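You operate a simulated robot arm through the tools that you are given. There is no shell and no other tool.

Carry out the task below with a simulated robot arm. There is one attempt and no reset: what you move stays moved.

TASK
Shut carton ONE and stick on the label that the yellow card names.
Fine: the card lies beside it; lay the label straight in the LABEL HERE frame and press it down.

The check looks at the end state, three seconds after you hand in, the way a careful person would. Anything else that was tipped, shoved, dropped, spilled or broken makes it a failure.

THE ROBOT
A 7-joint arm with a three-finger gripper, fixed in place. Base frame: the origin is at the foot of the arm, x ahead of it, y to its left, z up; the work surface is at about z = 826. Readings come in mm, degrees, newtons and seconds.
Its first joint turns from -166.0 to 166.0 degrees. Payload 2.69 kg.
Tool frame: the origin (TCP) lies between the finger pads and is the grasp point; the fingertips stand 30 mm ahead of it; z points along the fingers, y is the line along which they close. The gripper opens to 128 mm. The gripper's body begins 117 mm behind the TCP.
Orientation is that of the tool frame in the base frame, as a unit quaternion [x, y, z, w]. With the fingers straight down and closing along the base's y, the tool's x points along the base's -x, its y along +y and its z along -z.

THE INTERFACE
- The arm moves only by the tool servo_tool. Its argument "moves" is a list of rows, each a list of 7 numbers: the shift along the tool's x, y, z in mm, then the turn, a rotation vector about the tool's x, y, z in rad, then the closure, from 0 (fully open) to 1 (shut). In form: [[dx, dy, dz, rx, ry, rz, claw], ...]. A call has 1 to 20 rows; each row is the pose to reach, as a shift and turn from the pose commanded when the call began, along the tool's axes at that moment. Each row takes 0.2 s and may step no farther than 50 mm and 8.6 degrees from the row before; otherwise, or with a gripper value out of range, the whole call is refused. A pose out of reach is approached as far as the arm can. The call stops where the force on the tool passes 40 N (or 10 N more than at its start, if that is more) or the arm is blocked; 0.2 s more then pass. The fingers move at their own pace and stop on an object; they squeeze with about 24 N. The grip force told is the motor's: it shows also when the fingers shut on nothing. Time passes only in rows, and 0.2 s behind the last, so rows that repeat a pose let the fingers close. The reply holds the time, the measured pose of the TCP, the force on the tool along the base axes, the opening and the grip force, in the units named above and with some noise, with the torque about the TCP (base axes, N m) and any sound that the robot's microphone picked up.
- Cameras (640 x 400 px; columns grow to the right, rows downward): "scene" is fixed at [46.4, 498.1, 1711.8]; the picture's right is [-0.13, -0.99, 0.00], its down [-0.77, 0.10, -0.63] and it looks along [0.63, -0.08, -0.78] (base axes); focal length 317 px, centre (320, 200). "wrist" rides on the gripper at [58, 54, -131] in the tool frame; the picture's right is [-0.68, 0.74, 0.00], its down [-0.62, -0.57, -0.55] and it looks along [-0.40, -0.37, 0.84] (tool axes); focal length 234 px, centre (320, 200). There is no depth. A picture from a camera that has moved, and an enlarged one, comes with that camera's place and axes in the base frame and with its lens.
- grab_frame(camera): a new picture of that camera. No time passes.
- raise_lower(by): slides the trunk up (or, below 0, down) by that many mm; the arm rides with it, the base frame stays. It gives what a move gives, with no picture.
- close_up(camera, box): a new picture of the part [left, top, right, bottom] of that camera's present view, enlarged. No time passes.
- job_done(): hands the job in; it is judged then, once.

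Places have to be worked out from the pictures, the camera data and where the tool is seen. Open the gripper and draw the arm clear of the work before you hand the job in, unless the task says otherwise.

The tools are called after ">>>" as a command line: name --pt "numbers of a row" for each row, then --argument value for the rest, lists and objects as JSON in quotes. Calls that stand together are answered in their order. servo_tool: Moves the arm, as the interface text tells. Its arguments: {"type":"object","properties":{"moves":{"type":"array","items":{"type":"array","items":{"type":"number"}}}},"required":["moves"]} The other tools are called the same way: raise_lower (by) slides the trunk up or down; grab_frame (camera) takes a picture; close_up (camera, box) takes an enlarged picture of a part of a camera's view; job_done () hands the job in.

At the start:

```text
clock: 0.0
eef_pos: [617.1, 294.0, 1207.5]
orientation: [0.0, 1.0, 0.0, 0.0]
wrist_force: [-0.7, -0.4, -0.1]
torque: [0.02, 0.0, -0.02]
finger_gap: 127.9
finger_force: 0.1
trunk travel left (down, up): [-150.0, 200.0]
```

scene: 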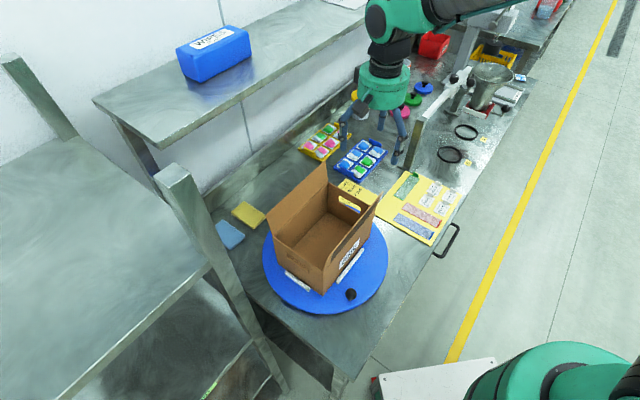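
wrist: 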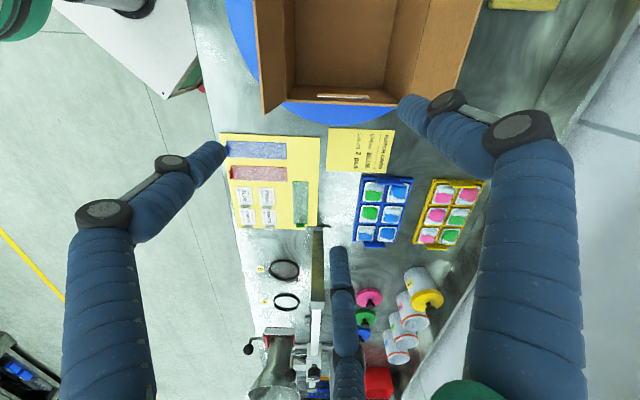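

I'll look closely at the carton, the card, and the label sheet before moving anything.

>>> close_up --camera "scene" --box '[240, 140, 400, 320]'

>>> close_up --camera "scene" --box '[320, 130, 480, 260]'

>>> close_up --camera "wrist" --box '[200, 110, 420, 250]'

>>> close_up --camera "wrist" --box '[220, 0, 560, 140]'

```text
2.22 times, centred on (320, 230) of scene
camera zoom: at [46.4, 498.1, 1711.8], right [-0.13, -0.99, 0.0], down [-0.77, 0.1, -0.63], along [0.63, -0.08, -0.78], focal length 704 px, centre (320, 133)
```

zoom: 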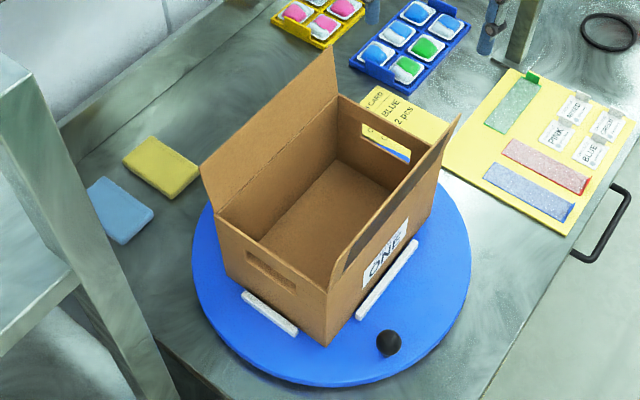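

```text
3.08 times, centred on (400, 195) of scene
camera zoom: at [46.4, 498.1, 1711.8], right [-0.13, -0.99, 0.0], down [-0.77, 0.1, -0.63], along [0.63, -0.08, -0.78], focal length 975 px, centre (74, 215)
```

zoom: 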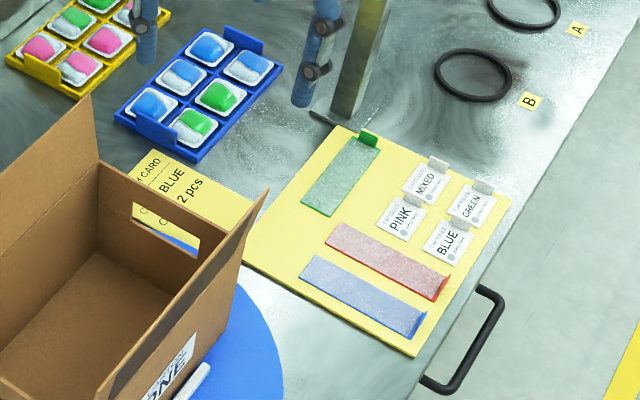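

```text
2.86 times, centred on (310, 180) of wrist
camera zoom: at [558.6, 347.5, 1339.9], right [0.68, 0.74, 0.0], down [0.62, -0.57, 0.55], along [0.4, -0.37, -0.84], focal length 669 px, centre (349, 257)
```

zoom: 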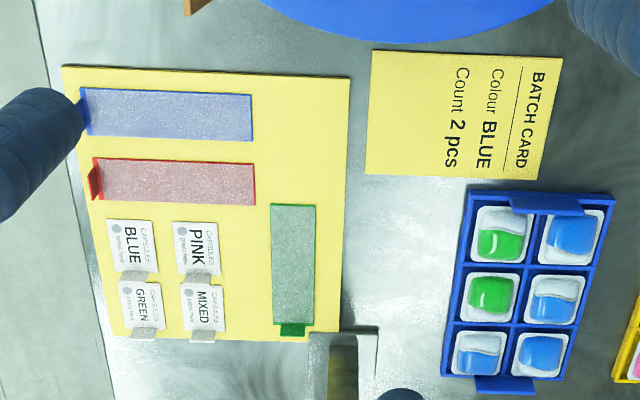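

```text
1.88 times, centred on (390, 70) of wrist
camera zoom: at [558.6, 347.5, 1339.9], right [0.68, 0.74, 0.0], down [0.62, -0.57, 0.55], along [0.4, -0.37, -0.84], focal length 441 px, centre (188, 445)
```

zoom: 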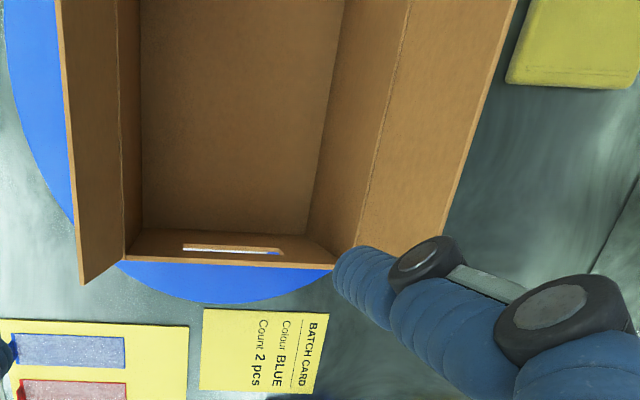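

The card says BLUE, so the BLUE label is the one I need. It sits on the sheet at about (661, -13), with its tab towards +x/-y. The carton is about 240 x 160 x 150 mm and turned 45°. Two flaps stand upright along its long sides. I'll swing the wrist camera round to see the outside of the front flap.

>>> servo_tool --pt "22 -5 0 0 0 -0.131 0" --pt "44 -9 0 0 0 -0.262 0" --pt "66 -14 0 0 0 -0.393 0" --pt "88 -18 0 0 0 -0.524 0" --pt "110 -23 0 0 0 -0.655 0" --pt "132 -28 0 0 0 -0.786 0" --pt "154 -32 0 0 0 -0.917 0" --pt "176 -37 10 0 0 -1.048 0" --pt "198 -42 30 0 0 -1.179 0" --pt "220 -46 55 0 0 -1.31 0" --pt "240 -50 80 0 0 -1.441 0" --pt "255 -55 107 0 0 -1.571 0"

>>> grab_frame --camera "wrist"

>>> grab_frame --camera "scene"

```text
clock: 2.6
eef_pos: [362.5, 238.3, 1100.2]
orientation: [0.708, -0.706, 0.0, 0.0]
wrist_force: [0.1, -0.3, 0.5]
torque: [0.0, -0.02, -0.02]
finger_gap: 127.9
finger_force: 0.0
trunk travel left (down, up): [-150.0, 200.0]
```

```text
taken
camera wrist: at [307.7, 179.6, 1231.9], right [-0.74, 0.67, 0.0], down [0.56, 0.62, 0.55], along [0.37, 0.41, -0.84], focal length 234 px, centre (320, 200)
```

wrist: 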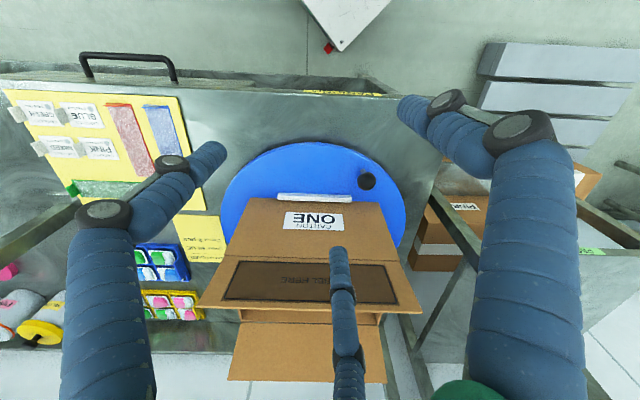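

```text
taken
```

scene: 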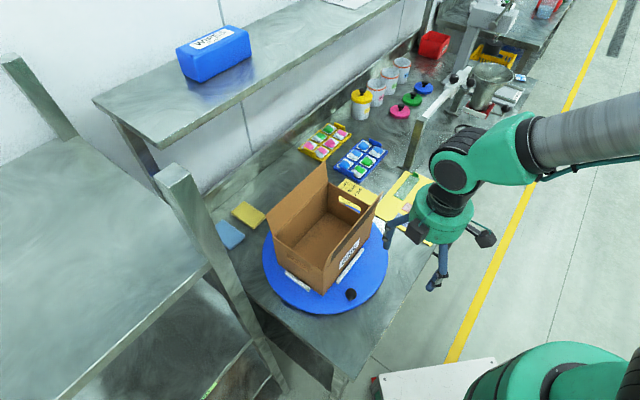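

The front (base-side) flap carries the dark LABEL HERE panel. I'll zoom in on it.

>>> close_up --camera "wrist" --box '[190, 180, 430, 390]'

>>> close_up --camera "wrist" --box '[0, 80, 240, 230]'

>>> close_up --camera "scene" --box '[180, 130, 440, 320]'

```text
1.90 times, centred on (310, 285) of wrist
camera zoom: at [307.7, 179.6, 1231.9], right [-0.74, 0.67, 0.0], down [0.56, 0.62, 0.55], along [0.37, 0.41, -0.84], focal length 446 px, centre (339, 38)
```

zoom: 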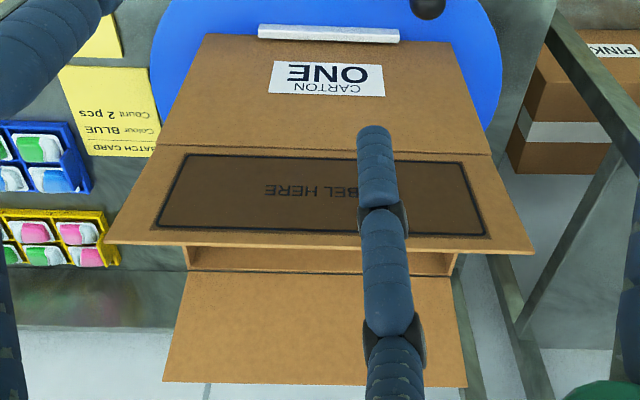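

```text
2.67 times, centred on (120, 155) of wrist
camera zoom: at [307.7, 179.6, 1231.9], right [-0.74, 0.67, 0.0], down [0.56, 0.62, 0.55], along [0.37, 0.41, -0.84], focal length 624 px, centre (853, 320)
```

zoom: 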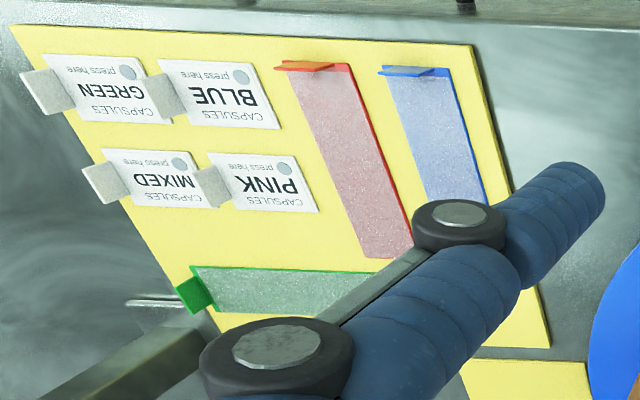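

```text
2.11 times, centred on (310, 225) of scene
camera zoom: at [46.4, 498.1, 1711.8], right [-0.13, -0.99, 0.0], down [-0.77, 0.1, -0.63], along [0.63, -0.08, -0.78], focal length 667 px, centre (341, 147)
```

zoom: 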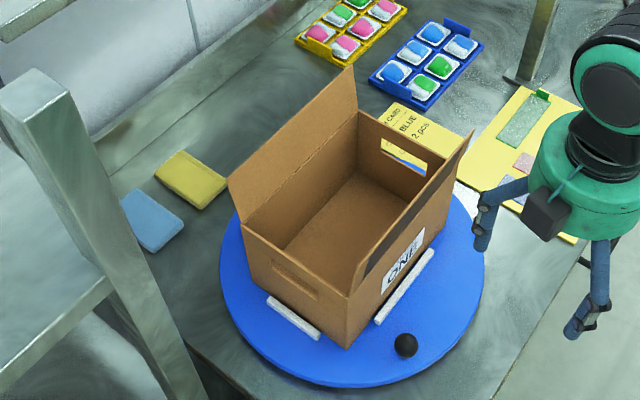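

The back flap is plain and the front flap has the LABEL HERE frame. So I should fold the back flap first, then the front flap over it. The label on the sheet already lies in the frame's reading direction. Before reaching behind the carton I'll tilt the camera up to see where the shelf is.

>>> servo_tool --pt "0 0 -10 0.088 -0.096 0 0" --pt "0 0 -20 0.177 -0.192 0 0" --pt "0 0 -30 0.265 -0.289 0 0" --pt "0 0 -40 0.354 -0.385 0 0"

>>> grab_frame --camera "wrist"

```text
clock: 3.6
eef_pos: [361.8, 239.9, 1138.7]
orientation: [-0.683, 0.683, 0.011, 0.259]
wrist_force: [0.8, 0.5, -0.4]
torque: [-0.03, 0.04, 0.0]
finger_gap: 128.1
finger_force: 0.0
trunk travel left (down, up): [-150.0, 200.0]
```

```text
taken
camera wrist: at [270.9, 140.6, 1213.8], right [-0.74, 0.68, 0.0], down [0.3, 0.33, 0.89], along [0.6, 0.66, -0.45], focal length 234 px, centre (320, 200)
```

wrist: 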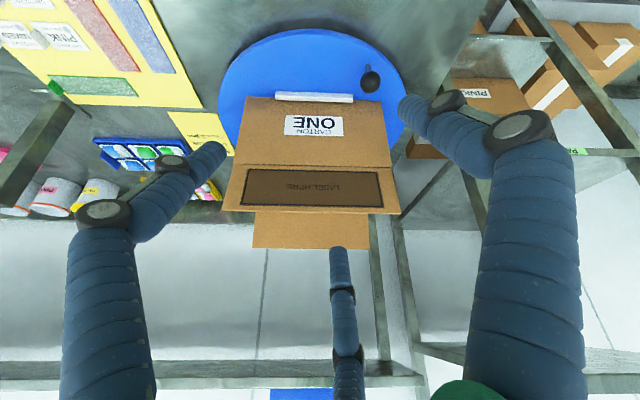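

The shelf's front edge comes out about 140 mm behind the rear hinge line, at z about 1310. That leaves enough room for vertical fingers behind the back flap. I'll zoom in to measure the carton's yaw and edges more precisely.

>>> close_up --camera "wrist" --box '[210, 80, 410, 260]'

>>> close_up --camera "scene" --box '[255, 150, 395, 300]'

```text
2.22 times, centred on (310, 170) of wrist
camera zoom: at [270.9, 140.6, 1213.8], right [-0.74, 0.68, 0.0], down [0.3, 0.33, 0.89], along [0.6, 0.66, -0.45], focal length 520 px, centre (342, 267)
```

zoom: 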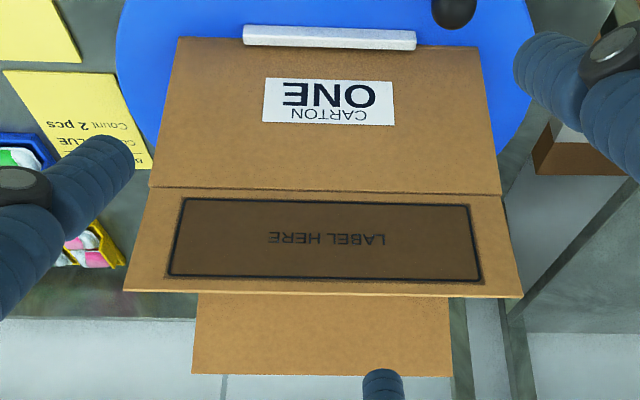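

```text
2.67 times, centred on (325, 225) of scene
camera zoom: at [46.4, 498.1, 1711.8], right [-0.13, -0.99, 0.0], down [-0.77, 0.1, -0.63], along [0.63, -0.08, -0.78], focal length 845 px, centre (307, 133)
```

zoom: 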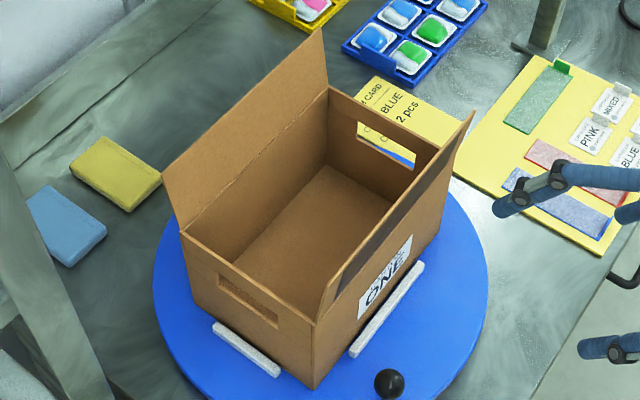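

The carton's long axis runs at -45° to base x. The hinge lines are at z about 1000: front at s=(x+y)/√2≈595, rear at s≈754. Each flap is about 83 mm long. I'll level the tool, raise it, and move to a spot above and behind the back flap with the fingers spread along it.

>>> servo_tool --pt "0 0 0 -0.088 0.096 0 0" --pt "0 0 0 -0.177 0.192 0 0" --pt "0 0 0 -0.265 0.289 0 0" --pt "0 0 0 -0.354 0.385 0 0"

```text
clock: 4.6
eef_pos: [361.8, 238.8, 1142.2]
orientation: [0.707, -0.707, 0.0, 0.002]
wrist_force: [-0.1, -0.7, -0.1]
torque: [0.02, -0.07, 0.02]
finger_gap: 127.9
finger_force: 0.1
trunk travel left (down, up): [-150.0, 200.0]
```

The tool is level again. I'll raise it and cross over the carton to a point behind the back flap at TCP (628, 503, 1180).

>>> servo_tool --pt "0 0 -40 0 0 0 0" --pt "-29 -29 -40 0 0 0.087 0" --pt "-59 -59 -40 0 0 0.175 0" --pt "-88 -88 -40 0 0 0.262 0" --pt "-118 -118 -40 0 0 0.349 0" --pt "-147 -148 -40 0 0 0.436 0" --pt "-177 -178 -40 0 0 0.524 0" --pt "-206 -207 -40 0 0 0.611 0" --pt "-236 -237 -40 0 0 0.698 0" --pt "-265 -266 -40 0 0 0.785 0"

>>> grab_frame --camera "wrist"

>>> grab_frame --camera "scene"

```text
clock: 6.8
eef_pos: [629.3, 504.3, 1177.2]
orientation: [-0.383, 0.924, 0.0, -0.002]
wrist_force: [-0.1, 0.1, 0.1]
torque: [0.03, -0.02, 0.02]
finger_gap: 128.0
finger_force: 0.0
trunk travel left (down, up): [-150.0, 200.0]
```

```text
taken
camera wrist: at [549.1, 500.3, 1309.3], right [-0.04, 1.0, 0.0], down [0.84, 0.04, 0.55], along [0.55, 0.02, -0.84], focal length 234 px, centre (320, 200)
```

wrist: 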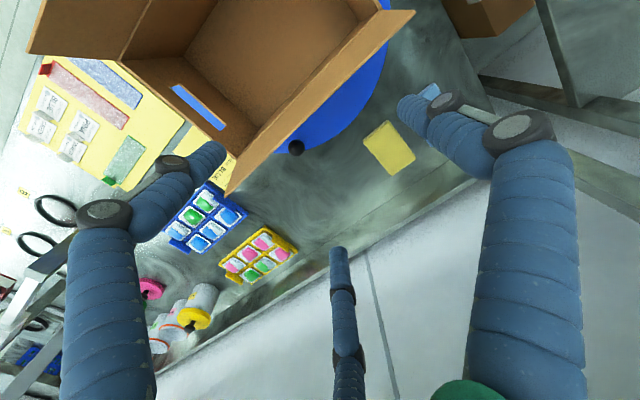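

```text
taken
```

scene: 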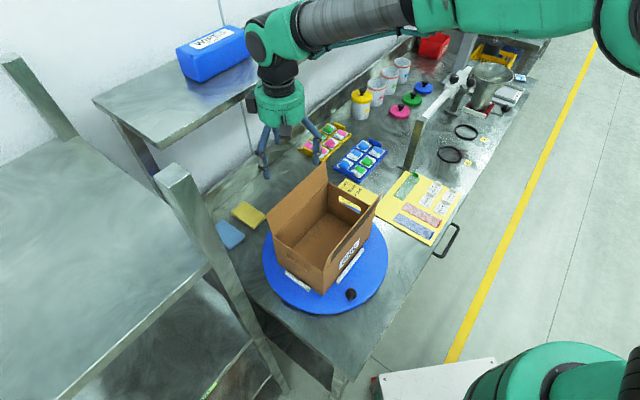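

The fingers are about 20 mm behind the back flap's edge (s≈772), and the arm is clear of the shelf. I'll lower straight down beside the flap.

>>> servo_tool --pt "0 0 27 0 0 0 0" --pt "0 0 54 0 0 0 0" --pt "0 0 80 0 0 0 0"

>>> grab_frame --camera "scene"

>>> grab_frame --camera "wrist"

```text
clock: 7.6
eef_pos: [628.1, 503.6, 1100.1]
orientation: [-0.382, 0.924, 0.001, 0.0]
wrist_force: [0.4, 0.0, 0.0]
torque: [-0.01, 0.03, 0.01]
finger_gap: 128.1
finger_force: 0.0
trunk travel left (down, up): [-150.0, 200.0]
```

```text
taken
```

scene: 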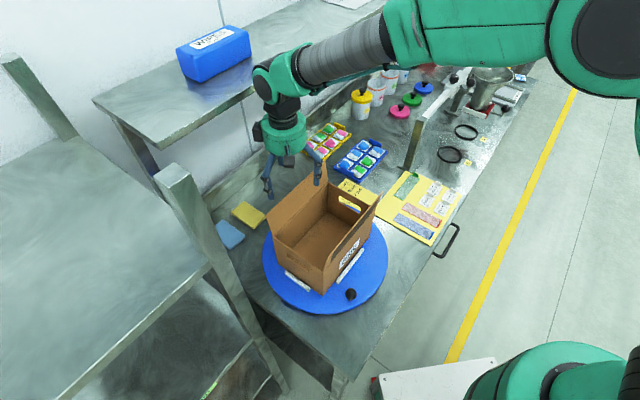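

```text
taken
camera wrist: at [548.0, 499.2, 1232.2], right [-0.04, 1.0, 0.0], down [0.84, 0.04, 0.55], along [0.55, 0.02, -0.84], focal length 234 px, centre (320, 200)
```

wrist: 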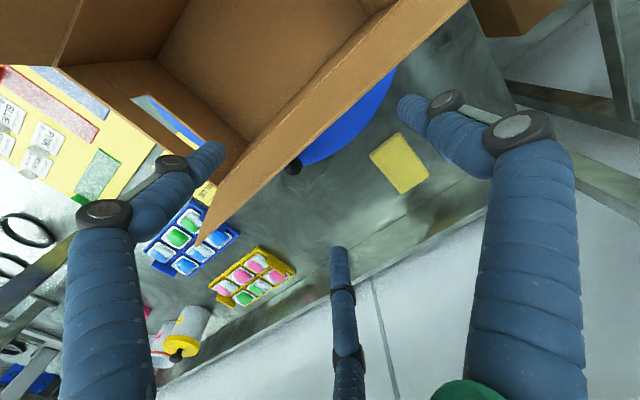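

The wrist view seems to show three fingers around the flap rather than two, so I'll zoom in before pushing.

>>> close_up --camera "scene" --box '[230, 100, 390, 230]'

>>> close_up --camera "wrist" --box '[60, 60, 500, 400]'

```text
3.08 times, centred on (310, 165) of scene
camera zoom: at [46.4, 498.1, 1711.8], right [-0.13, -0.99, 0.0], down [-0.77, 0.1, -0.63], along [0.63, -0.08, -0.78], focal length 975 px, centre (351, 308)
```

zoom: 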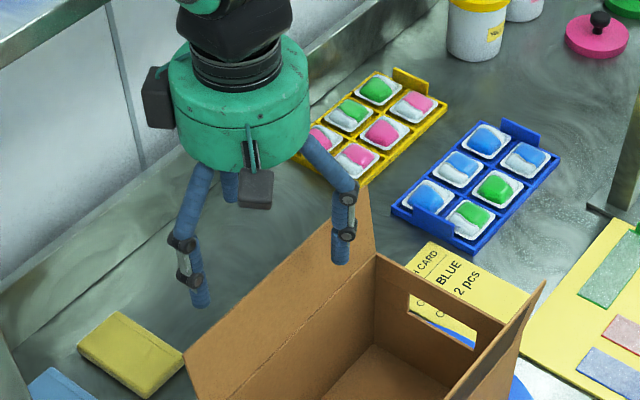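

```text
1.18 times, centred on (280, 230) of wrist
camera zoom: at [548.0, 499.2, 1232.2], right [-0.04, 1.0, 0.0], down [0.84, 0.04, 0.55], along [0.55, 0.02, -0.84], focal length 276 px, centre (367, 165)
```

zoom: 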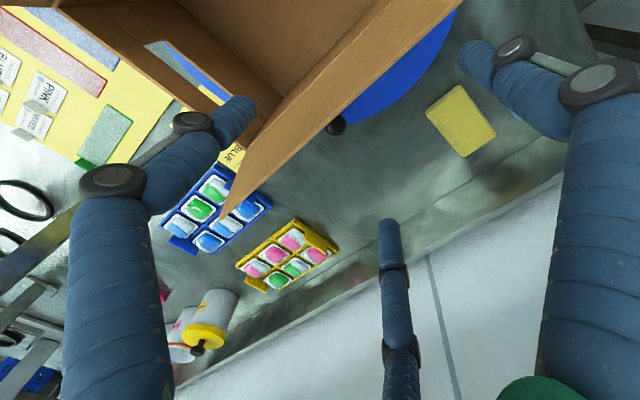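

The gripper really has three radial fingers, and one of them is hanging inside the flap. I'll raise it clear, shut the fingers into a single pusher, and check.

>>> servo_tool --pt "0 0 -28 0 0 0 0" --pt "0 0 -56 0 0 0 0" --pt "0 0 -80 0 0 0 0" --pt "0 0 -80 0 0 0 1" --pt "0 0 -80 0 0 0 1" --pt "0 0 -80 0 0 0 1"

>>> close_up --camera "scene" --box '[210, 60, 370, 190]'

>>> grab_frame --camera "wrist"

```text
clock: 9.0
eef_pos: [628.8, 504.5, 1179.4]
orientation: [-0.382, 0.924, 0.0, 0.0]
wrist_force: [-0.4, 0.5, 0.2]
torque: [-0.03, -0.02, -0.02]
finger_gap: 2.3
finger_force: 23.8
trunk travel left (down, up): [-150.0, 200.0]
```

```text
3.08 times, centred on (290, 125) of scene
camera zoom: at [46.4, 498.1, 1711.8], right [-0.13, -0.99, 0.0], down [-0.77, 0.1, -0.63], along [0.63, -0.08, -0.78], focal length 975 px, centre (412, 431)
```

zoom: 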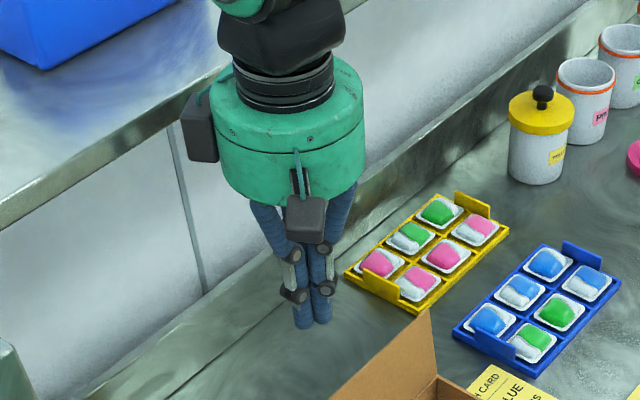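

```text
taken
camera wrist: at [549.0, 500.7, 1311.5], right [-0.04, 1.0, 0.0], down [0.84, 0.04, 0.55], along [0.55, 0.02, -0.84], focal length 234 px, centre (320, 200)
```

wrist: 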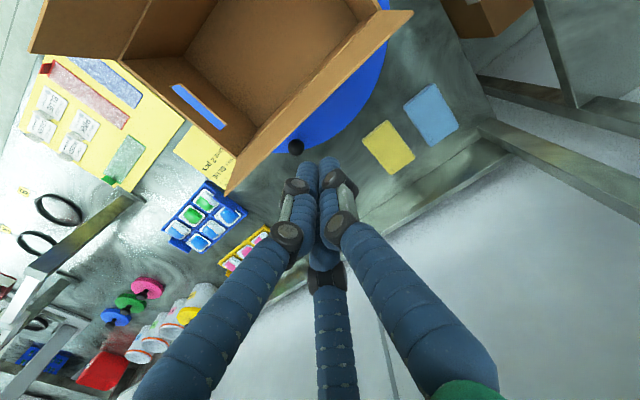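

The closed fingers now form one column about 25 mm across. I'll lower it behind the back flap and sweep it along an arc about the hinge to fold the flap in, stopping just short of flat.

>>> servo_tool --pt "0 0 28 0 0 0 1" --pt "0 0 56 0 0 0 1" --pt "0 0 83 0 0 0 1" --pt "17 0 83 0 0 0 1" --pt "26 0 82 0 0 0 1" --pt "35 0 81 0 0 0 1" --pt "44 0 82 0 0 0 1" --pt "52.6 0 83 0 0 0 1" --pt "61 0 86 0 0 0 1" --pt "69 0 90 0 0 0 1" --pt "76 0 95 0 0 0 1" --pt "83 0 101 0 0 0 1" --pt "89 0 108 0 0 0 1" --pt "94 0 115 0 0 0 1" --pt "98 0 123 0 0 0 1" --pt "101 0 131 0 0 0 1" --pt "103 0 140 0 0 0 1"

>>> grab_frame --camera "scene"

>>> grab_frame --camera "wrist"

```text
clock: 12.6
eef_pos: [556.5, 430.4, 1040.5]
orientation: [-0.382, 0.924, 0.0, -0.001]
wrist_force: [0.7, 0.1, -0.2]
torque: [-0.01, -0.02, 0.01]
finger_gap: 2.1
finger_force: 24.2
trunk travel left (down, up): [-150.0, 200.0]
```

```text
taken
```

scene: 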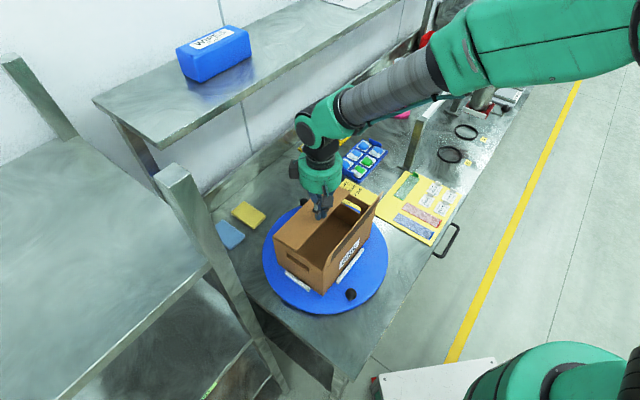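

```text
taken
camera wrist: at [476.8, 426.8, 1172.3], right [-0.04, 1.0, 0.0], down [0.84, 0.04, 0.55], along [0.55, 0.02, -0.84], focal length 234 px, centre (320, 200)
```

wrist: 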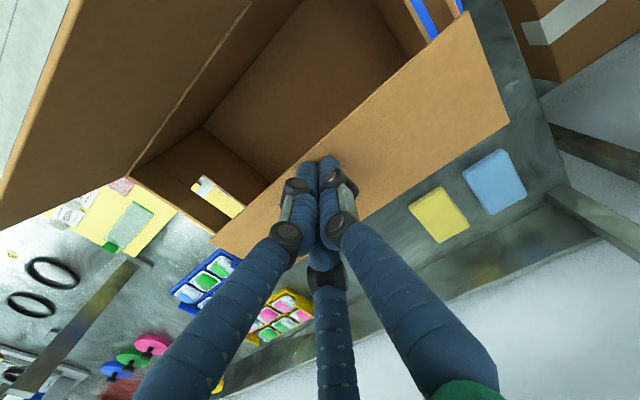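

The back flap is nearly flat, with no noticeable force. I'll press it the last few millimetres, then lift a little and see whether it stays.

>>> servo_tool --pt "0 0 3 0 0 0 1" --pt "0 0 6 0 0 0 1" --pt "0 0 9 0 0 0 1" --pt "0 0 9 0 0 0 1"

>>> close_up --camera "scene" --box '[240, 160, 400, 310]'

```text
clock: 13.6
eef_pos: [555.8, 431.5, 1031.6]
orientation: [-0.383, 0.924, 0.0, 0.0]
wrist_force: [0.5, -0.6, 0.7]
torque: [0.0, 0.03, -0.03]
finger_gap: 2.2
finger_force: 24.2
trunk travel left (down, up): [-150.0, 200.0]
```

```text
2.67 times, centred on (320, 235) of scene
camera zoom: at [46.4, 498.1, 1711.8], right [-0.13, -0.99, 0.0], down [-0.77, 0.1, -0.63], along [0.63, -0.08, -0.78], focal length 845 px, centre (320, 107)
```

zoom: 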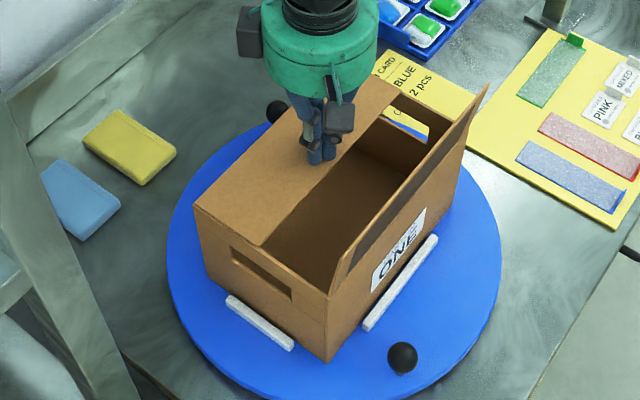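

It looks flat. I'll lift 60 mm and check for springback.

>>> servo_tool --pt "0 0 -20 0 0 0 1" --pt "0 0 -40 0 0 0 1" --pt "0 0 -80 0 0 0 1" --pt "0 0 -120 0 0 0 1" --pt "0 0 -120 0 0 0 1" --pt "0 0 -120 0 0 0 1"

>>> close_up --camera "scene" --box '[240, 160, 400, 310]'

>>> grab_frame --camera "wrist"

```text
clock: 15.0
eef_pos: [558.4, 431.0, 1153.5]
orientation: [-0.383, 0.924, 0.0, 0.0]
wrist_force: [0.7, -0.1, -0.1]
torque: [-0.03, 0.02, -0.01]
finger_gap: 2.1
finger_force: 23.7
trunk travel left (down, up): [-150.0, 200.0]
```

```text
2.67 times, centred on (320, 235) of scene
camera zoom: at [46.4, 498.1, 1711.8], right [-0.13, -0.99, 0.0], down [-0.77, 0.1, -0.63], along [0.63, -0.08, -0.78], focal length 845 px, centre (320, 107)
```

zoom: 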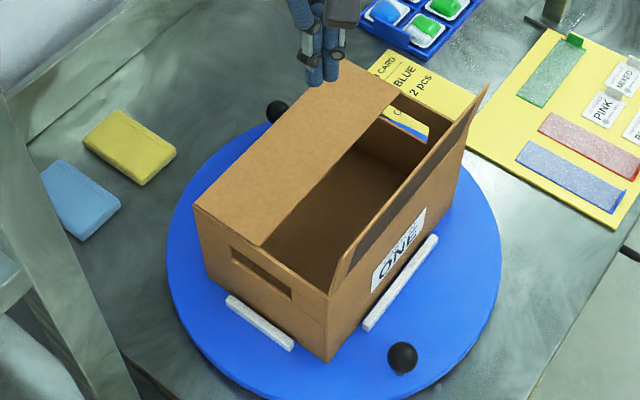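

```text
taken
camera wrist: at [477.9, 427.2, 1284.7], right [-0.04, 1.0, 0.0], down [0.84, 0.04, 0.55], along [0.55, 0.02, -0.84], focal length 234 px, centre (320, 200)
```

wrist: 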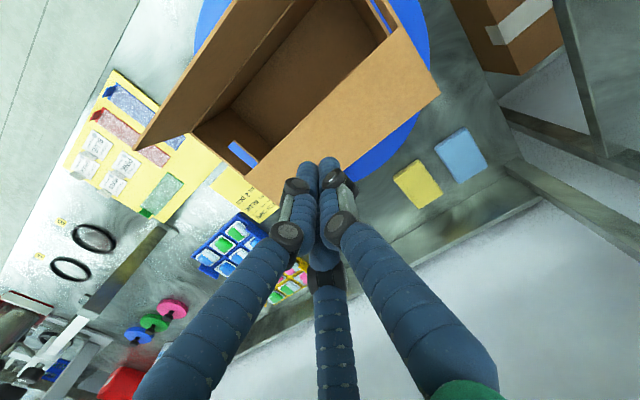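

The back flap stays shut. Next I'll go over to the base side of the front flap and fold it in with the mirrored arc.

>>> servo_tool --pt "50 0 0 0 0 0 1" --pt "100 0 0 0 0 0 1" --pt "149 0 0 0 0 0 1" --pt "149 0 28 0 0 0 1" --pt "149 0 56 0 0 0 1" --pt "135 0 56 0 0 0 1" --pt "126 0 55 0 0 0 1" --pt "117 0 54 0 0 0 1" --pt "108 0 55 0 0 0 1" --pt "99 0 56 0 0 0 1" --pt "91 0 59 0 0 0 1" --pt "82.6 0 63 0 0 0 1" --pt "75 0 68 0 0 0 1" --pt "68.6 0 74 0 0 0 1" --pt "63 0 81 0 0 0 1" --pt "57.6 0 88 0 0 0 1" --pt "54 0 96 0 0 0 1" --pt "51 0 104 0 0 0 1" --pt "49 0 112 0 0 0 1"

>>> grab_frame --camera "scene"

>>> grab_frame --camera "wrist"

```text
clock: 19.0
eef_pos: [521.2, 396.5, 1042.2]
orientation: [-0.383, 0.924, 0.0, 0.001]
wrist_force: [-0.2, 0.1, -1.0]
torque: [-0.01, 0.04, -0.03]
finger_gap: 2.3
finger_force: 24.0
trunk travel left (down, up): [-150.0, 200.0]
```

```text
taken
```

scene: 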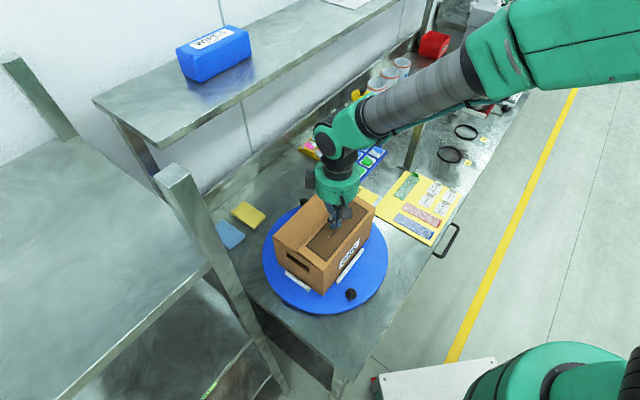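

```text
taken
camera wrist: at [441.4, 393.6, 1172.6], right [-0.04, 1.0, 0.0], down [0.84, 0.04, 0.55], along [0.55, 0.02, -0.84], focal length 234 px, centre (320, 200)
```

wrist: 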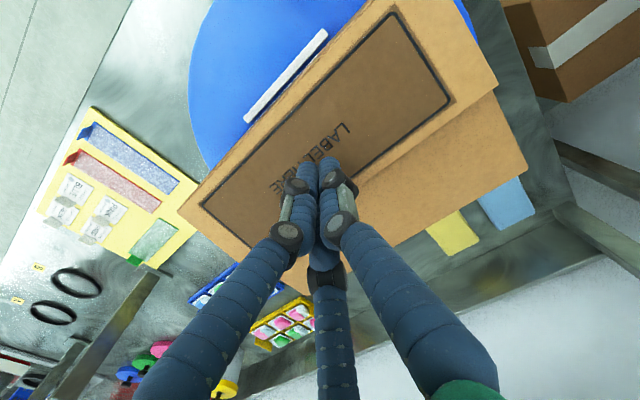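

The front flap is nearly down and its frame faces up. I'll press it the last bit, then lift away and check that it stays shut.

>>> servo_tool --pt "0 0 3 0 0 0 1" --pt "0 0 6 0 0 0 1" --pt "0 0 9 0 0 0 1" --pt "0 0 11 0 0 0 1" --pt "0 0 11 0 0 0 1"

>>> close_up --camera "scene" --box '[240, 160, 400, 310]'

```text
clock: 20.2
eef_pos: [522.3, 398.0, 1030.2]
orientation: [-0.383, 0.924, 0.001, 0.0]
wrist_force: [-4.7, 3.1, 11.3]
torque: [0.07, 0.16, 0.03]
finger_gap: 6.1
finger_force: 24.0
trunk travel left (down, up): [-150.0, 200.0]
```

```text
2.67 times, centred on (320, 235) of scene
camera zoom: at [46.4, 498.1, 1711.8], right [-0.13, -0.99, 0.0], down [-0.77, 0.1, -0.63], along [0.63, -0.08, -0.78], focal length 845 px, centre (320, 107)
```

zoom: 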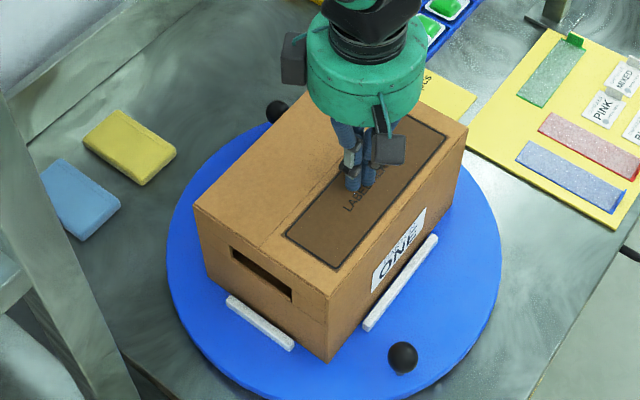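

The reading of 11 N shows the flap is resting firmly at z≈1000. I'll lift away and look.

>>> servo_tool --pt "0 0 -10 0 0 0 1" --pt "0 0 -40 0 0 0 1" --pt "0 0 -80 0 0 0 1" --pt "0 0 -125 0 0 0 1" --pt "0 0 -170 0 0 0 0.5" --pt "0 0 -200 0 0 0 0" --pt "0 0 -200 0 0 0 0" --pt "0 0 -200 0 0 0 0"

>>> close_up --camera "scene" --box '[240, 160, 400, 310]'

>>> grab_frame --camera "wrist"

```text
clock: 22.0
eef_pos: [519.7, 396.4, 1224.5]
orientation: [-0.382, 0.924, 0.0, 0.0]
wrist_force: [0.0, 0.2, 0.2]
torque: [-0.02, 0.01, 0.02]
finger_gap: 127.8
finger_force: 0.1
trunk travel left (down, up): [-150.0, 200.0]
```

```text
2.67 times, centred on (320, 235) of scene
camera zoom: at [46.4, 498.1, 1711.8], right [-0.13, -0.99, 0.0], down [-0.77, 0.1, -0.63], along [0.63, -0.08, -0.78], focal length 845 px, centre (320, 107)
```

zoom: 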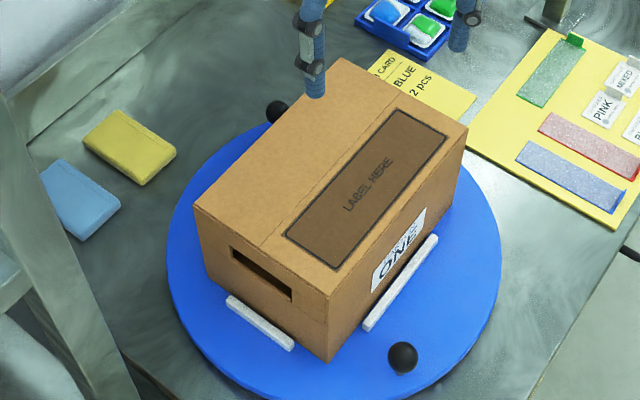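

```text
taken
camera wrist: at [440.4, 392.2, 1357.1], right [-0.04, 1.0, 0.0], down [0.84, 0.04, 0.55], along [0.55, 0.02, -0.84], focal length 234 px, centre (320, 200)
```

wrist: 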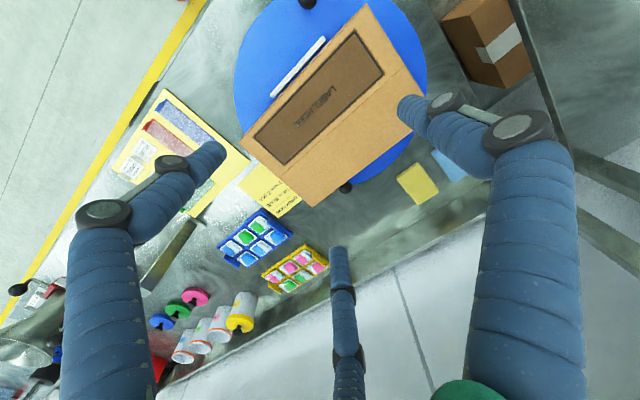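

The carton is shut flat. The frame is centred at s≈637, l≈90 (l=(x-y)/√2), about 61 x 196 mm, and its text runs along +l. Next I'll go over the BLUE label (about s=462, l=477) for a closer look at its tab.

>>> servo_tool --pt "19 -39 0 0 0 0 0" --pt "37 -78 0 0 0 0 0" --pt "56 -117 0 0 0 0 0" --pt "74 -156 0 0 0 0 0" --pt "93 -195 0 0 0 0 0" --pt "112 -234 0 0 0 0 0" --pt "130 -273 0 0 0 0 0" --pt "149 -312 0 0 0 0 0" --pt "167 -351 0 0 0 0 0" --pt "186 -390 0 0 0 0 0" --pt "186 -390 45 0 0 0 0" --pt "186 -390 90 0 0 0 0" --pt "186 -390 130 0 0 0 0"

>>> grab_frame --camera "wrist"

>>> grab_frame --camera "scene"

```text
clock: 24.8
eef_pos: [663.0, -12.2, 1095.3]
orientation: [-0.382, 0.924, 0.0, 0.0]
wrist_force: [0.2, 0.1, -0.8]
torque: [0.0, 0.01, -0.01]
finger_gap: 128.0
finger_force: 0.2
trunk travel left (down, up): [-150.0, 200.0]
```

```text
taken
camera wrist: at [583.0, -16.5, 1227.5], right [-0.04, 1.0, 0.0], down [0.84, 0.04, 0.55], along [0.55, 0.02, -0.84], focal length 234 px, centre (320, 200)
```

wrist: 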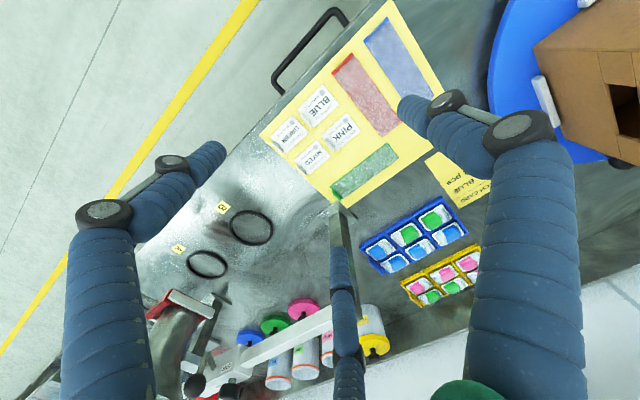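

```text
taken
```

scene: 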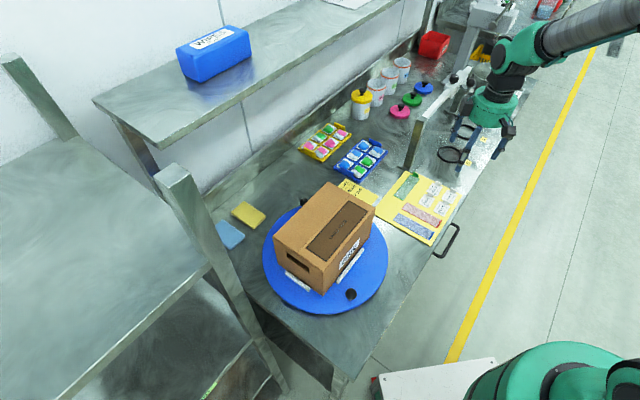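

I have a clear view of the labels. I'll zoom in on BLUE and its tab.

>>> close_up --camera "wrist" --box '[255, 70, 375, 190]'

>>> close_up --camera "scene" --box '[390, 165, 470, 245]'

```text
3.33 times, centred on (315, 130) of wrist
camera zoom: at [583.0, -16.5, 1227.5], right [-0.04, 1.0, 0.0], down [0.84, 0.04, 0.55], along [0.55, 0.02, -0.84], focal length 781 px, centre (337, 433)
```

zoom: 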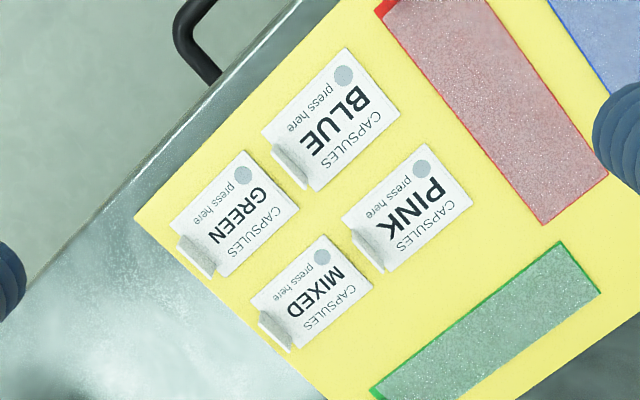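

```text
5.00 times, centred on (430, 205) of scene
camera zoom: at [46.4, 498.1, 1711.8], right [-0.13, -0.99, 0.0], down [-0.77, 0.1, -0.63], along [0.63, -0.08, -0.78], focal length 1584 px, centre (-230, 175)
```

zoom: 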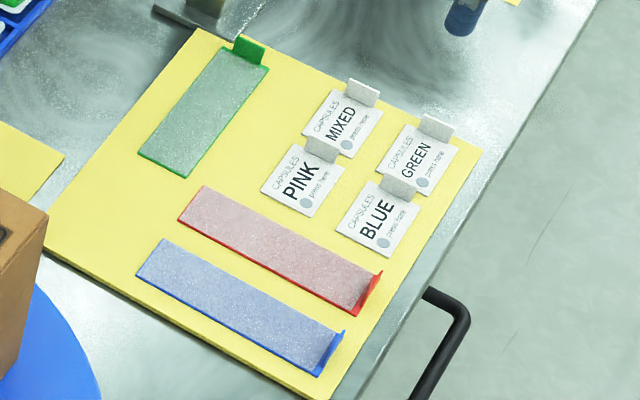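

The tabs stand upright at each label's +l end, across the l direction, and the gripper's current closing line runs along l. BLUE's tab is near s≈457, l≈507. I'll move over it with the fingers partly closed and come lower for a finer look.

>>> servo_tool --pt "3 -30 0 0 0 0 0.4" --pt "3 -30 45 0 0 0 0.7" --pt "3 -30 90 0 0 0 0.7" --pt "3 -30 135 0 0 0 0.7" --pt "3 -30 135 0 0 0 0.7"

>>> grab_frame --camera "wrist"

>>> close_up --camera "wrist" --box '[240, 60, 420, 240]'

>>> close_up --camera "scene" --box '[390, 140, 510, 245]'

```text
clock: 26.0
eef_pos: [684.0, -35.4, 960.0]
orientation: [-0.383, 0.924, -0.001, 0.0]
wrist_force: [-0.6, -0.9, 0.0]
torque: [0.03, 0.02, 0.0]
finger_gap: 38.3
finger_force: 0.0
trunk travel left (down, up): [-150.0, 200.0]
```

```text
taken
camera wrist: at [603.9, -39.0, 1092.5], right [-0.04, 1.0, 0.0], down [0.84, 0.04, 0.55], along [0.55, 0.02, -0.84], focal length 234 px, centre (320, 200)
```

wrist: 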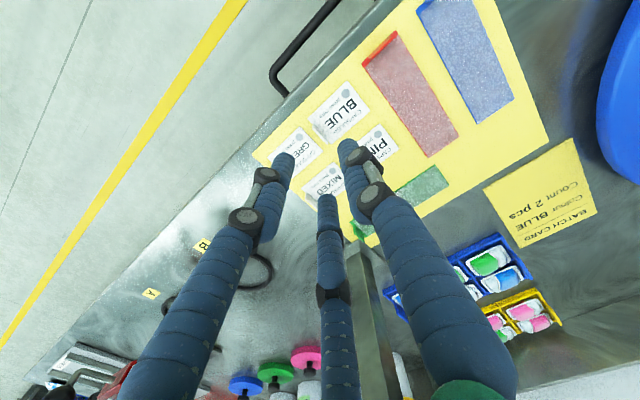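

```text
2.22 times, centred on (330, 150) of wrist
camera zoom: at [603.9, -39.0, 1092.5], right [-0.04, 1.0, 0.0], down [0.84, 0.04, 0.55], along [0.55, 0.02, -0.84], focal length 520 px, centre (298, 311)
```

zoom: 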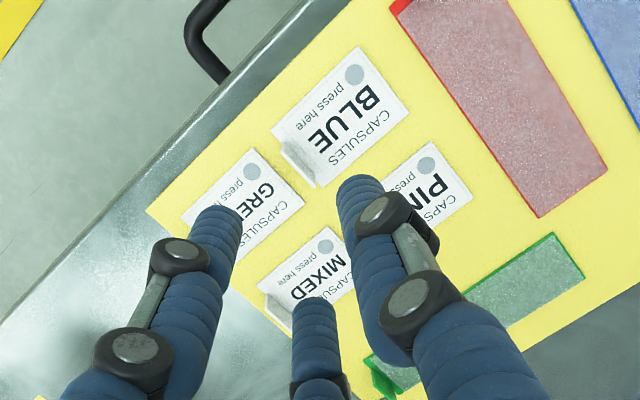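

```text
3.81 times, centred on (450, 192) of scene
camera zoom: at [46.4, 498.1, 1711.8], right [-0.13, -0.99, 0.0], down [-0.77, 0.1, -0.63], along [0.63, -0.08, -0.78], focal length 1207 px, centre (-175, 229)
```

zoom: 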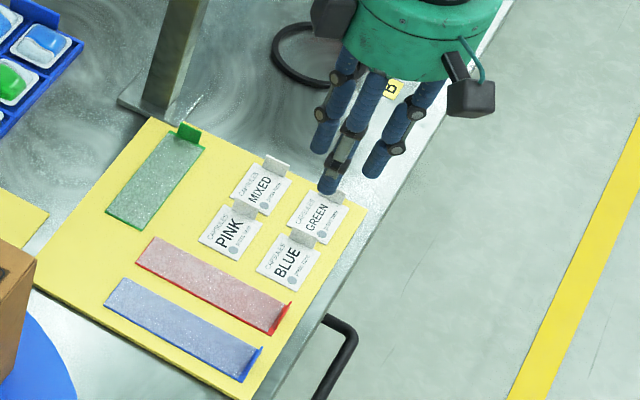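

BLUE measures about 56 x 39 mm, centred at s≈457, l≈481. Its tab is at s≈457, l≈508, right below the TCP. I'll descend until the tips are at about 848 and check the straddle.

>>> servo_tool --pt "1.8 0 30 0 0 0 0.7" --pt "1.8 0 60 0 0 0 0.7" --pt "1.8 0 82 0 0 0 0.7" --pt "1.8 0 82 0 0 0 0.7"

>>> close_up --camera "wrist" --box '[220, 60, 440, 260]'

>>> close_up --camera "scene" --box '[400, 160, 480, 240]'

```text
clock: 27.0
eef_pos: [681.8, -35.8, 881.2]
orientation: [-0.383, 0.924, 0.001, 0.0]
wrist_force: [-0.8, 0.1, 0.3]
torque: [-0.04, 0.01, -0.05]
finger_gap: 38.7
finger_force: 0.1
trunk travel left (down, up): [-150.0, 200.0]
```

```text
2.00 times, centred on (330, 160) of wrist
camera zoom: at [602.5, -40.4, 1012.6], right [-0.04, 1.0, 0.0], down [0.84, 0.04, 0.55], along [0.55, 0.02, -0.84], focal length 468 px, centre (300, 280)
```

zoom: 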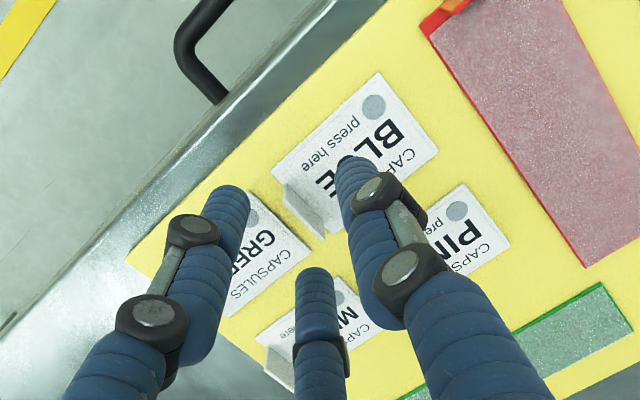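

```text
5.00 times, centred on (440, 200) of scene
camera zoom: at [46.4, 498.1, 1711.8], right [-0.13, -0.99, 0.0], down [-0.77, 0.1, -0.63], along [0.63, -0.08, -0.78], focal length 1584 px, centre (-280, 200)
```

zoom: 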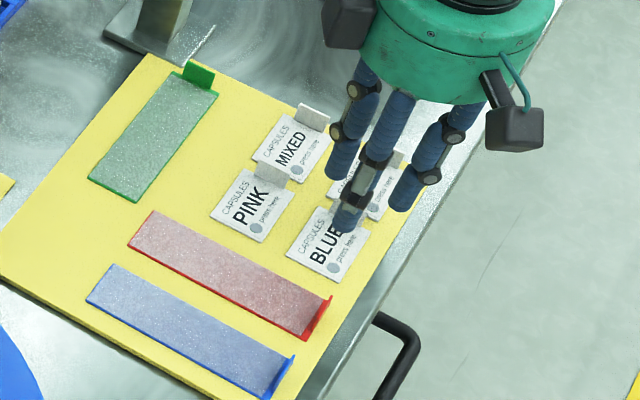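

The tab sits at the centre between the fingers. I'll descend to tip height of about 835 and close on the tab.

>>> servo_tool --pt "0 0 6 0 0 0 0.7" --pt "0 0 11 0 0 0 0.7" --pt "0 0 15 0 0 0 0.7" --pt "0 0 15 0 0 0 0.7" --pt "0 0 15 0 0 0 0.85" --pt "0 0 15 0 0 0 0.95" --pt "0 0 15 0 0 0 1" --pt "0 0 15 0 0 0 1" --pt "0 0 15 0 0 0 1"

>>> close_up --camera "wrist" --box '[220, 60, 440, 260]'

>>> close_up --camera "scene" --box '[400, 160, 480, 240]'

```text
clock: 29.0
eef_pos: [683.3, -36.6, 866.5]
orientation: [-0.382, 0.924, 0.0, 0.0]
wrist_force: [0.0, -0.3, 0.1]
torque: [-0.02, -0.03, 0.02]
finger_gap: 6.4
finger_force: 24.0
trunk travel left (down, up): [-150.0, 200.0]
```

```text
2.00 times, centred on (330, 160) of wrist
camera zoom: at [603.3, -40.2, 998.4], right [-0.04, 1.0, 0.0], down [0.84, 0.04, 0.55], along [0.55, 0.02, -0.84], focal length 468 px, centre (300, 280)
```

zoom: 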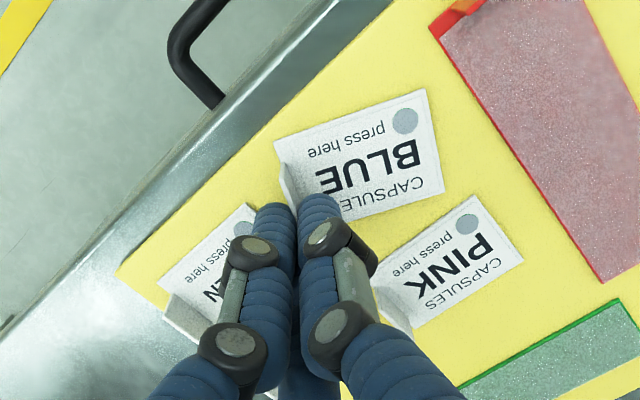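

```text
5.00 times, centred on (440, 200) of scene
camera zoom: at [46.4, 498.1, 1711.8], right [-0.13, -0.99, 0.0], down [-0.77, 0.1, -0.63], along [0.63, -0.08, -0.78], focal length 1584 px, centre (-280, 200)
```

zoom: 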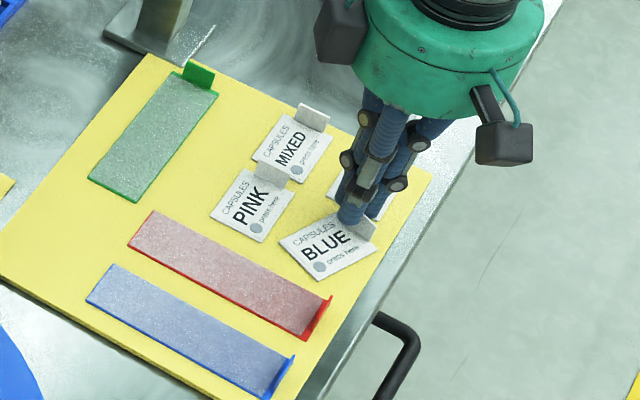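

The fingers have the tab (gap 6.4 mm, 24 N), but the label swung about 22° in the grip because the fingers are radial. I'll lift slowly and see how it hangs, then correct the angle with the wrist.

>>> servo_tool --pt "0 0 -5 0 0 0 1" --pt "0 0 -10 0 0 0 1" --pt "0 0 -20 0 0 0 1" --pt "0 0 -35 0 0 0 1" --pt "0 0 -55 0 0 0 1" --pt "0 0 -75 0 0 0 1" --pt "0 0 -75 0 0 0 1"

>>> close_up --camera "wrist" --box '[220, 60, 440, 260]'

>>> close_up --camera "scene" --box '[400, 150, 480, 230]'

```text
clock: 30.6
eef_pos: [684.5, -34.3, 941.1]
orientation: [-0.383, 0.924, 0.0, 0.0]
wrist_force: [-1.4, -0.2, 1.2]
torque: [-0.02, -0.01, -0.02]
finger_gap: 5.6
finger_force: 24.0
trunk travel left (down, up): [-150.0, 200.0]
```

```text
2.00 times, centred on (330, 160) of wrist
camera zoom: at [603.5, -39.0, 1073.4], right [-0.04, 1.0, 0.0], down [0.84, 0.04, 0.55], along [0.55, 0.02, -0.84], focal length 468 px, centre (300, 280)
```

zoom: 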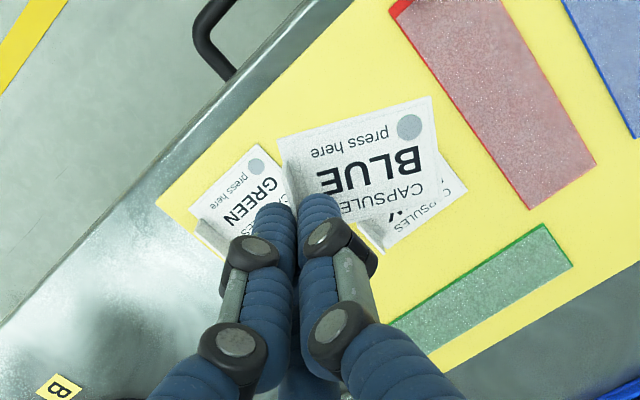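

```text
5.00 times, centred on (440, 190) of scene
camera zoom: at [46.4, 498.1, 1711.8], right [-0.13, -0.99, 0.0], down [-0.77, 0.1, -0.63], along [0.63, -0.08, -0.78], focal length 1584 px, centre (-280, 250)
```

zoom: 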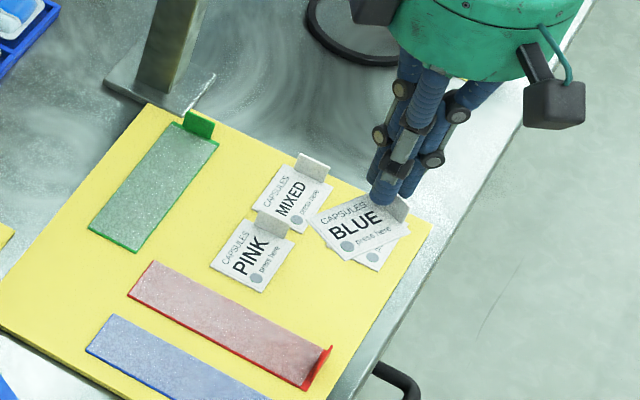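

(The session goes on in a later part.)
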